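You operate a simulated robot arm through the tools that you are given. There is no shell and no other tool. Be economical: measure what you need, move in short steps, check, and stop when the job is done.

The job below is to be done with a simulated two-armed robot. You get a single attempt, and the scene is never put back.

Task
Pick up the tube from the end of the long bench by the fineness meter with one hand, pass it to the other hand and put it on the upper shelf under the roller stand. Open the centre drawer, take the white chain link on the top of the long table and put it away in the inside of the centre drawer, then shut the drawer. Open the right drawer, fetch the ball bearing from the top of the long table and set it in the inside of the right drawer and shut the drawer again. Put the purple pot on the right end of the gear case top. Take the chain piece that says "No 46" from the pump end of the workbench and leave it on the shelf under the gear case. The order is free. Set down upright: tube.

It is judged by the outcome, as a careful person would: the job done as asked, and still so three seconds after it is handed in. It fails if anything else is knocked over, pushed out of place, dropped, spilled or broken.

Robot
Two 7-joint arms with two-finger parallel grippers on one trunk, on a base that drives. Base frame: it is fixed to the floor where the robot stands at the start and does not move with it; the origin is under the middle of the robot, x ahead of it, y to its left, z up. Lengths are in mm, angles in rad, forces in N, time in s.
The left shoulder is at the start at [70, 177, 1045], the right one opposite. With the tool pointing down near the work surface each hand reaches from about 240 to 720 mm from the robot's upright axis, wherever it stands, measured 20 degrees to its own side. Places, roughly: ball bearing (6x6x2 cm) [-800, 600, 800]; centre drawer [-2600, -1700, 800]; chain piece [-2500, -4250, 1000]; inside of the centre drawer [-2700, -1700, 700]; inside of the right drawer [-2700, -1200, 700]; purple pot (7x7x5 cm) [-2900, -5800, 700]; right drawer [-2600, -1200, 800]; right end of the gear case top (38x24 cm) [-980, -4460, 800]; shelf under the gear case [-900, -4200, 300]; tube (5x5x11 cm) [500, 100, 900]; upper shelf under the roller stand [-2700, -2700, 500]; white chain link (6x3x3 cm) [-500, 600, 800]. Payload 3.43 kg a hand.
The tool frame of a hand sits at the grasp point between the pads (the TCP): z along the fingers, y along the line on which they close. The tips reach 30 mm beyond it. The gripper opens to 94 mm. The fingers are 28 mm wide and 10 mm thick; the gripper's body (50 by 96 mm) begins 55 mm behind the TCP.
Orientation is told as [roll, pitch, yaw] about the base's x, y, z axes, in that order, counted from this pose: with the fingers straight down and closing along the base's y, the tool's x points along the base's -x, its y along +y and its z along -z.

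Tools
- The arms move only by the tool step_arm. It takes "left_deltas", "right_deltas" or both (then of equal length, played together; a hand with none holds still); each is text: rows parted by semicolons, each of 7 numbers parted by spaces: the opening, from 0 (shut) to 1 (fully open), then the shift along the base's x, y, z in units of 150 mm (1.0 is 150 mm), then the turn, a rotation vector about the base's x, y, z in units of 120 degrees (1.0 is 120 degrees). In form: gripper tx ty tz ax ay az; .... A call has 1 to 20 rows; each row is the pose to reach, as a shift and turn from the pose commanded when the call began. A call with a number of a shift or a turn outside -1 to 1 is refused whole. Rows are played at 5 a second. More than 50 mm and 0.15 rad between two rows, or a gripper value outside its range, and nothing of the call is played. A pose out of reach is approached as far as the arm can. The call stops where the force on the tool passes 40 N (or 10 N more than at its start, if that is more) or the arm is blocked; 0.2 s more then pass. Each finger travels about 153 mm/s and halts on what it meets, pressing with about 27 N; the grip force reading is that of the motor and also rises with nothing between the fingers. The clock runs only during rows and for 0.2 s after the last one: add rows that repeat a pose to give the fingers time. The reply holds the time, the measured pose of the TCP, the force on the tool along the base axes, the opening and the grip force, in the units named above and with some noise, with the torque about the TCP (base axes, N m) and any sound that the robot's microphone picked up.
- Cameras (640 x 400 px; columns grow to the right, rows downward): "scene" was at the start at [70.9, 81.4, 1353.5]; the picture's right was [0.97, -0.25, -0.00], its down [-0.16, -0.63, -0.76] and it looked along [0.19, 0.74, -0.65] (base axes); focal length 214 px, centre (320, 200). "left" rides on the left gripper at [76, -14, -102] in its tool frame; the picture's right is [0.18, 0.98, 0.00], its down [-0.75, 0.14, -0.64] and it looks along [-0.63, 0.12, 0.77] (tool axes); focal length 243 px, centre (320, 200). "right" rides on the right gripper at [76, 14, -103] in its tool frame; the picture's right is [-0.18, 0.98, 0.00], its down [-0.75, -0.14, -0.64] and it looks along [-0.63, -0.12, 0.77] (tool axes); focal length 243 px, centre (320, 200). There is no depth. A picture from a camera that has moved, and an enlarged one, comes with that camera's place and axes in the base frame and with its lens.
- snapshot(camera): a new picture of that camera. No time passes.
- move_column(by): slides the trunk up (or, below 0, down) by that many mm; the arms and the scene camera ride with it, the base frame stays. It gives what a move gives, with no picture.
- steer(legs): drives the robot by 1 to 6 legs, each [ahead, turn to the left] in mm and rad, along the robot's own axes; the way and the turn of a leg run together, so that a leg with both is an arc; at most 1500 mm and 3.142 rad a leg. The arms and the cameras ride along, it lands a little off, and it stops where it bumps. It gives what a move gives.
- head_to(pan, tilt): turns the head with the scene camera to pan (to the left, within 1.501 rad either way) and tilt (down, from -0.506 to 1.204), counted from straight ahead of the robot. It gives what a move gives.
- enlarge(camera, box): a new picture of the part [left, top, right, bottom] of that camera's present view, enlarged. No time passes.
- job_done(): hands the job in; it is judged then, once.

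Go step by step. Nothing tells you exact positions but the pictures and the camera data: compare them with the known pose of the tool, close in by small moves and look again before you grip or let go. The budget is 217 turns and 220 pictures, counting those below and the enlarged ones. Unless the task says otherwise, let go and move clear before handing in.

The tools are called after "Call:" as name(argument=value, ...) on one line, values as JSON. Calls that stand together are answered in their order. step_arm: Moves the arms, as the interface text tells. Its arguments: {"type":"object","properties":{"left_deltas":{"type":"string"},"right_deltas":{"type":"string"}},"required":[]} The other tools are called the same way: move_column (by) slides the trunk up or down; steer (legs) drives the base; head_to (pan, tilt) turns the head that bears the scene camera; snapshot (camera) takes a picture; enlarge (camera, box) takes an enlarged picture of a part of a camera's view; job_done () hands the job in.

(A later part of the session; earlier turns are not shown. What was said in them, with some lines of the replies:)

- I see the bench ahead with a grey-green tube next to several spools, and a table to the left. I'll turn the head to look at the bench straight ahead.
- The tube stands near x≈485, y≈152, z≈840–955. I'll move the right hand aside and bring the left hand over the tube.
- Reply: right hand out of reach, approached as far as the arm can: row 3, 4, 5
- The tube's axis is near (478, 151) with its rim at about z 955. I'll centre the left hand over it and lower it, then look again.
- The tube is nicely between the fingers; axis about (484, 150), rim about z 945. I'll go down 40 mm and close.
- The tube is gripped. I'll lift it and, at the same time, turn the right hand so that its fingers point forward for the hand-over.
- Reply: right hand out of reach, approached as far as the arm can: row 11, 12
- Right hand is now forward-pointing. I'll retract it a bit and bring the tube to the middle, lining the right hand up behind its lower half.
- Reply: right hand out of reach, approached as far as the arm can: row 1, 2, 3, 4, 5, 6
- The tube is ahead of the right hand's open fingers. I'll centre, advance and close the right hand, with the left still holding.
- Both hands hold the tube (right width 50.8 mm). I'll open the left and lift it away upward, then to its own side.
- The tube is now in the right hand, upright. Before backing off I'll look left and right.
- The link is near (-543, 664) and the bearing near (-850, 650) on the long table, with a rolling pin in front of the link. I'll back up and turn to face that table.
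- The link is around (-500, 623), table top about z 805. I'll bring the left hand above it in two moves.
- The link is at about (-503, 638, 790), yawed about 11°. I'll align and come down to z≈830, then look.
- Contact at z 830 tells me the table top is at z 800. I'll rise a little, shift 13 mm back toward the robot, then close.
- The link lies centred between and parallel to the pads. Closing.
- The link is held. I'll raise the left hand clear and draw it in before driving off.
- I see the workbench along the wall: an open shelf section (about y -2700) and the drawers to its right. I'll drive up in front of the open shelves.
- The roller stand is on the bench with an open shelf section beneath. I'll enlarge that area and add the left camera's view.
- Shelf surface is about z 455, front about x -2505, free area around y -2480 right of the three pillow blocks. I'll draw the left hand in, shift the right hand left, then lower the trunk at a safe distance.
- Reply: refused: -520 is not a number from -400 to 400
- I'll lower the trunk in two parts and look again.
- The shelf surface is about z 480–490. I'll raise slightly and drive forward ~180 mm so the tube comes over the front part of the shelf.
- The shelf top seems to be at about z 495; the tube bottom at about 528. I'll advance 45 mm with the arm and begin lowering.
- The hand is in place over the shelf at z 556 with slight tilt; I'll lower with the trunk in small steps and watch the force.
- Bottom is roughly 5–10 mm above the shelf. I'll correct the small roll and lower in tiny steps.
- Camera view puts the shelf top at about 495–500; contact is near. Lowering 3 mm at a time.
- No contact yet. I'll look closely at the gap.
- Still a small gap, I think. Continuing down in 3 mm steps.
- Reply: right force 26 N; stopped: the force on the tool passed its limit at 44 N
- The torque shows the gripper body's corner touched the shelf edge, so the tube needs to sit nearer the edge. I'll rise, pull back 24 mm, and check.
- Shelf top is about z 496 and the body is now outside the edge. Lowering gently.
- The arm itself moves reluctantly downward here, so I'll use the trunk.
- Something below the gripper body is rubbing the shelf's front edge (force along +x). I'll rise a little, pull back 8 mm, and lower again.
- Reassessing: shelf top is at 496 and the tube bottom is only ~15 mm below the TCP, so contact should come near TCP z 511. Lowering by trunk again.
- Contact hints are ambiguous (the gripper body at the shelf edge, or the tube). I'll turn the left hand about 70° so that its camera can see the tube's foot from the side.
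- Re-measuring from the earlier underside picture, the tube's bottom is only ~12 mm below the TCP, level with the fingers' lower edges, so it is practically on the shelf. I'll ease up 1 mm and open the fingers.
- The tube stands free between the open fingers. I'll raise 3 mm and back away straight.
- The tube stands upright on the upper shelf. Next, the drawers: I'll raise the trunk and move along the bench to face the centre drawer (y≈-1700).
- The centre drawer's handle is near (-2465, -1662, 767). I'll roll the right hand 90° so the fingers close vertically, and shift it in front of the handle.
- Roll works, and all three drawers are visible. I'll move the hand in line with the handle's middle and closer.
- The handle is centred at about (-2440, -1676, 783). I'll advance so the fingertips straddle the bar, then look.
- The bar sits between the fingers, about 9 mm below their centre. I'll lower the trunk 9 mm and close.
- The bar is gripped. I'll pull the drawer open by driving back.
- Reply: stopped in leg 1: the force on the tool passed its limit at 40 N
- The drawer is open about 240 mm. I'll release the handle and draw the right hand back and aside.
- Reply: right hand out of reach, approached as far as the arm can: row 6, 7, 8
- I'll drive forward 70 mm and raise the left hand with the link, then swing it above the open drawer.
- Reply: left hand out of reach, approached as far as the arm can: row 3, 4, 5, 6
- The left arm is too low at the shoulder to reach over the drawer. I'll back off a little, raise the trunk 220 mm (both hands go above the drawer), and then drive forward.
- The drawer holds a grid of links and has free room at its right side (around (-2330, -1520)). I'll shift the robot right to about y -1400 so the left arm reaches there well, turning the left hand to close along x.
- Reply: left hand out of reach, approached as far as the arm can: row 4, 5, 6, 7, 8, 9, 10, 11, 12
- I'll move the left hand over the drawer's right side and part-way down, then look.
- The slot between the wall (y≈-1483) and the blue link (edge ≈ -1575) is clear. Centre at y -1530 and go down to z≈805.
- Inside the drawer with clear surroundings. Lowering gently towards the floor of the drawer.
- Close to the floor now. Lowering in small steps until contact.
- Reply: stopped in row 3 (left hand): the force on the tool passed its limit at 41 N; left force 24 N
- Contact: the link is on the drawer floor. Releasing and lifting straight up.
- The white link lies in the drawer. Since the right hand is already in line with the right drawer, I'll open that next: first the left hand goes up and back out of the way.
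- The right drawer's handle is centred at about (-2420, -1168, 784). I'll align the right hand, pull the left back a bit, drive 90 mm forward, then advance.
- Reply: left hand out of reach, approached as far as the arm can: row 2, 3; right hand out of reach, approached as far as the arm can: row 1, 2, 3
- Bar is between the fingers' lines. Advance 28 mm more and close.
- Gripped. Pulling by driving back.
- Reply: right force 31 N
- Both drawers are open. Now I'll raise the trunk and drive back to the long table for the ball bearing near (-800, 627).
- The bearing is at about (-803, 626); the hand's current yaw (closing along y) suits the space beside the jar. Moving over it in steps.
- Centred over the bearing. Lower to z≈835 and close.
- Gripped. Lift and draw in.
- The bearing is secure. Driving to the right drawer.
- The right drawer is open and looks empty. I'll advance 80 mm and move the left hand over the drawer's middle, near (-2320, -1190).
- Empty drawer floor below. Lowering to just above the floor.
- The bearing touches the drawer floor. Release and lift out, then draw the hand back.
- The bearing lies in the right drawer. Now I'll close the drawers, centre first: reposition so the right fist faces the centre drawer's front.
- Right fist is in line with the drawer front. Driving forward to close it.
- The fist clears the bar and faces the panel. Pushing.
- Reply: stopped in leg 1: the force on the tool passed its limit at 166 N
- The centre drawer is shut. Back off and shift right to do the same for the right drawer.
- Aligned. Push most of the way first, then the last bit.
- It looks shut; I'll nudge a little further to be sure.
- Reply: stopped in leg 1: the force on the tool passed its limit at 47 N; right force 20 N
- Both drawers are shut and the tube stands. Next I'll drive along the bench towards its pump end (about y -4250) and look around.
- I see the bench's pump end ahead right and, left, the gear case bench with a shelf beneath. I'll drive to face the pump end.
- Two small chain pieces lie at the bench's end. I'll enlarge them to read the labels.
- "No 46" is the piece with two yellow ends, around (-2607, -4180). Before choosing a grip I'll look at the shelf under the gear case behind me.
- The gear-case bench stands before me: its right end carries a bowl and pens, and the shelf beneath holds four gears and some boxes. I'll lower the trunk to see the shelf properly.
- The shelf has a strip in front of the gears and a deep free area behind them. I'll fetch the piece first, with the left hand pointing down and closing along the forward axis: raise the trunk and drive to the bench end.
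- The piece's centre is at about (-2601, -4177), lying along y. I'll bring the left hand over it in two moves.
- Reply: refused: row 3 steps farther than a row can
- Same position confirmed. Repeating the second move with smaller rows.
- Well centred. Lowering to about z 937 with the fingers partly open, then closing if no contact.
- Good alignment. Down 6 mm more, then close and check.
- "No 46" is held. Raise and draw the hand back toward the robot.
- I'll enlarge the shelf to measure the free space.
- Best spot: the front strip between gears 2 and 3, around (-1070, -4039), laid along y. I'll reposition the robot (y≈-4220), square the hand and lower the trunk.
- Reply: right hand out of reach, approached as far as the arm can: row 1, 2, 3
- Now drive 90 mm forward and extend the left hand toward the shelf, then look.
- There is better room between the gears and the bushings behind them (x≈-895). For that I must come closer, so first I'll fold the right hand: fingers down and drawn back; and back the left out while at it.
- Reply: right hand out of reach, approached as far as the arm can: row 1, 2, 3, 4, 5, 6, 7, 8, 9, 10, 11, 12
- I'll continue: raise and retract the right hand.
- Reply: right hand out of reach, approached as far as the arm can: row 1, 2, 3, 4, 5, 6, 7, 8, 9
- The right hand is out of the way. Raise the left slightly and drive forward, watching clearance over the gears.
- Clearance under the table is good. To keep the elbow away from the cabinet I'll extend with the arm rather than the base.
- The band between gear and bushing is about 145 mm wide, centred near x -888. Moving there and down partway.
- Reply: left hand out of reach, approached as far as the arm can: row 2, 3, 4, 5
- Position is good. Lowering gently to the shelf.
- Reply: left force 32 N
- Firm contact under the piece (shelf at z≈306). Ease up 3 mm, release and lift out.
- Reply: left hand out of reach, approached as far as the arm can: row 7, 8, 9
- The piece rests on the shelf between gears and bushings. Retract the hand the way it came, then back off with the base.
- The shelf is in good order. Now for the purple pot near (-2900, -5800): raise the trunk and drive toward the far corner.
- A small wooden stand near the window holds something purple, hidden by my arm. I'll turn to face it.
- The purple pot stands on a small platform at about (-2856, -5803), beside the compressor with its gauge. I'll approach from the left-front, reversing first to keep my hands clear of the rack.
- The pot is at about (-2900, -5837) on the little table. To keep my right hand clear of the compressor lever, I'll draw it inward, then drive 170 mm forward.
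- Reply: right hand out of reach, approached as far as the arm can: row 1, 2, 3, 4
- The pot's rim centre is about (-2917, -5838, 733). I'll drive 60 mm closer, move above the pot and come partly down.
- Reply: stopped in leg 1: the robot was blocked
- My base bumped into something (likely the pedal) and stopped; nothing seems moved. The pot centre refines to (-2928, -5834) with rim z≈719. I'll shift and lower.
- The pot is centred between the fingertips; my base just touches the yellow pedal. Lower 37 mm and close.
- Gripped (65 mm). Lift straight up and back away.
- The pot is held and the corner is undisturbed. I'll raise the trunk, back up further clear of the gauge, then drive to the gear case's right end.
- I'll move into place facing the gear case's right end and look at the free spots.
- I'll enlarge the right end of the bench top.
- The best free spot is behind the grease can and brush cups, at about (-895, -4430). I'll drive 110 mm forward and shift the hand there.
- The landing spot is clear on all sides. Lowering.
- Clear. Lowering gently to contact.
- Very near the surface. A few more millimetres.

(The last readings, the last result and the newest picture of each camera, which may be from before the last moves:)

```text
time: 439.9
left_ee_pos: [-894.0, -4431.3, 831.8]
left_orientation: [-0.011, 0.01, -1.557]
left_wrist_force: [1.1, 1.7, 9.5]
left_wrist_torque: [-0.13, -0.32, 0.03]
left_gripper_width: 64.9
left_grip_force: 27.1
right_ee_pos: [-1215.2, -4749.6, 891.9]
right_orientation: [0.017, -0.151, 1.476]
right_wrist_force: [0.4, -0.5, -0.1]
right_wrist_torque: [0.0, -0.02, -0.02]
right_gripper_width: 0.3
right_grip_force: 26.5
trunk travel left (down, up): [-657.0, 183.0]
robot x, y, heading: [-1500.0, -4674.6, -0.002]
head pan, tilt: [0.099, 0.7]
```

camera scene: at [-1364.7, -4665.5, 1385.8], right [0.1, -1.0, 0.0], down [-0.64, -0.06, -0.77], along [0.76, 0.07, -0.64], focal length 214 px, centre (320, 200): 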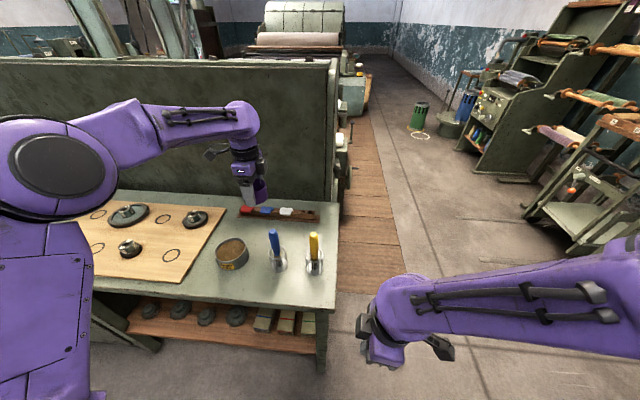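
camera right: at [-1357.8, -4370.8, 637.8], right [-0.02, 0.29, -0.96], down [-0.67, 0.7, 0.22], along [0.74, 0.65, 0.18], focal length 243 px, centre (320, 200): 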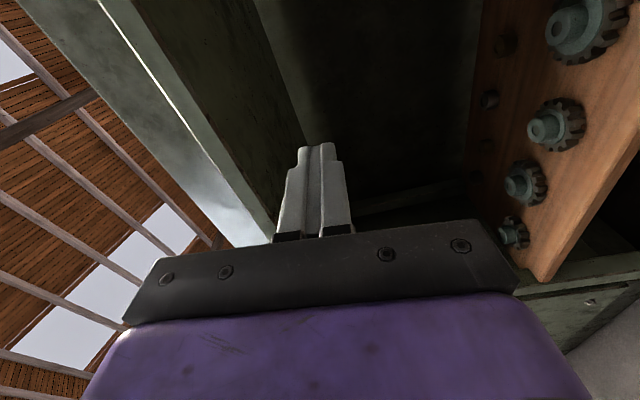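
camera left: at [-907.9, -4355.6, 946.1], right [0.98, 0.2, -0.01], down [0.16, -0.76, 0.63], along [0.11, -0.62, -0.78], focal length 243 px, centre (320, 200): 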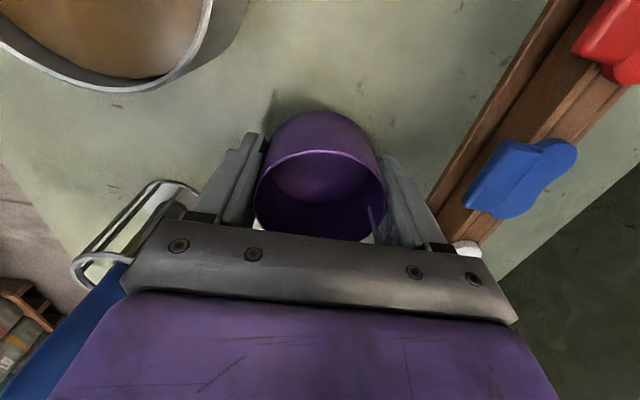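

Contact. Release (partly open) and lift straight up.

Call:
step_arm(left_deltas="0 0 0 0.01 0 0 0;0.78 0 0 0.01 0 0 0;0.88 0 0 0.01 0 0 0;0.88 0 0 0.01 0 0 0;0.88 0 0 0.01 0 0 0;0.88 0 0 0.2 0 0 0;0.88 0 0 0.5 0 0 0;0.88 0 0 0.8 0 0 0;0.88 0 0 1 0 0 0;0.88 0 0 1 0 0 0")

Call:
snapshot(camera="left")

Call:
step_arm(left_deltas="0.88 0 0 0.3 0 0 0;0.88 0 0 0.6 0 0 0;0.88 0 0 0.7 0 0 0")

Call:
steer(legs=[[-300, 0]])

Call:
snapshot(camera="scene")

```text
time: 442.1
left_ee_pos: [-894.2, -4430.5, 979.3]
left_orientation: [-0.017, 0.011, -1.557]
left_wrist_force: [-0.3, -0.1, -1.0]
left_wrist_torque: [0.0, -0.04, 0.01]
left_gripper_width: 82.8
left_grip_force: 0.1
right_ee_pos: [-1214.1, -4750.1, 890.8]
right_orientation: [0.018, -0.149, 1.474]
right_wrist_force: [-0.1, 0.3, -0.2]
right_wrist_torque: [0.03, 0.0, 0.02]
right_gripper_width: 0.2
right_grip_force: 26.8
trunk travel left (down, up): [-657.0, 183.0]
robot x, y, heading: [-1498.0, -4669.6, -0.004]
head pan, tilt: [0.099, 0.7]
```

```text
64 pictures are left
camera left: at [-907.8, -4354.8, 1082.9], right [0.98, 0.2, -0.01], down [0.16, -0.76, 0.63], along [0.11, -0.62, -0.77], focal length 243 px, centre (320, 200)
```

left: 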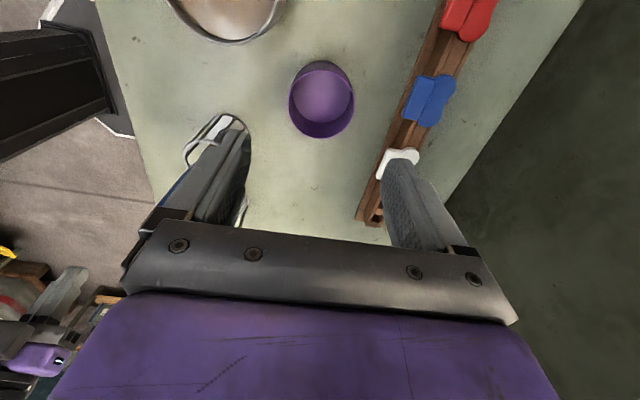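

```text
time: 442.9
left_ee_pos: [-893.8, -4430.2, 1084.3]
left_orientation: [-0.016, 0.012, -1.558]
left_wrist_force: [0.5, -1.4, 0.4]
left_wrist_torque: [0.01, 0.01, -0.02]
left_gripper_width: 82.5
left_grip_force: 0.1
right_ee_pos: [-1215.1, -4750.0, 890.8]
right_orientation: [0.018, -0.148, 1.475]
right_wrist_force: [0.1, 0.7, -0.6]
right_wrist_torque: [0.01, 0.02, 0.02]
right_gripper_width: 0.2
right_grip_force: 27.1
trunk travel left (down, up): [-657.0, 183.0]
robot x, y, heading: [-1498.1, -4675.4, -0.007]
head pan, tilt: [0.099, 0.7]
```

```text
time: 445.0
left_ee_pos: [-1195.4, -4430.8, 1083.5]
left_orientation: [-0.017, 0.011, -1.56]
left_wrist_force: [-0.1, -1.0, -0.3]
left_wrist_torque: [-0.03, 0.02, -0.05]
left_gripper_width: 82.6
left_grip_force: 0.1
right_ee_pos: [-1515.1, -4749.0, 891.0]
right_orientation: [0.018, -0.148, 1.475]
right_wrist_force: [0.2, 0.1, 0.6]
right_wrist_torque: [0.0, 0.04, 0.02]
right_gripper_width: 0.1
right_grip_force: 26.9
trunk travel left (down, up): [-657.0, 183.0]
robot x, y, heading: [-1800.3, -4670.7, -0.001]
head pan, tilt: [0.099, 0.7]
```

```text
63 pictures are left
camera scene: at [-1665.9, -4664.2, 1385.7], right [0.09, -1.0, 0.0], down [-0.64, -0.06, -0.76], along [0.76, 0.07, -0.64], focal length 214 px, centre (320, 200)
```

scene: 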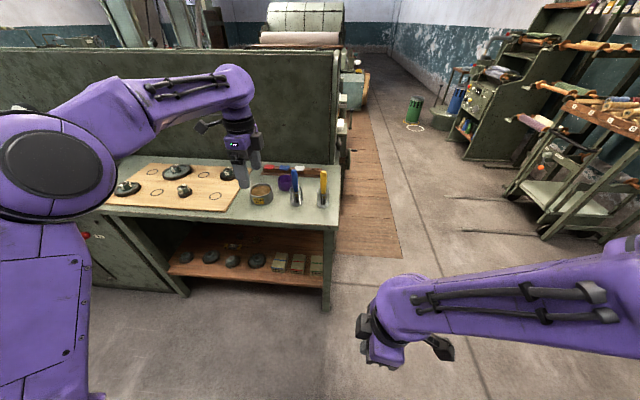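

All five items are placed: the tube upright on the shelf, the link and the bearing in their shut drawers, "No 46" under the gear case, and the pot on its right end. The hands are clear, so I'm handing in.

Call:
job_done()

```text
The job is handed in.
```

I finished all five parts and handed the job in.

- **Tube:** handed from the left hand to the right and set upright on the upper shelf under the roller stand.
- **White chain link:** in the centre drawer, which is shut.
- **Ball bearing:** in the right drawer, which is shut.
- **"No 46" chain piece:** on the shelf under the gear case, behind the gears.
- **Purple pot:** on the right end of the gear case top, behind the grease can and brush cups.

The base bumped something at the pot's stand and stopped, probably the yellow pedal. The last push on the centre drawer peaked at 166 N as it shut. I saw nothing displaced afterwards, but I did not reopen that drawer to check whether the link slid.
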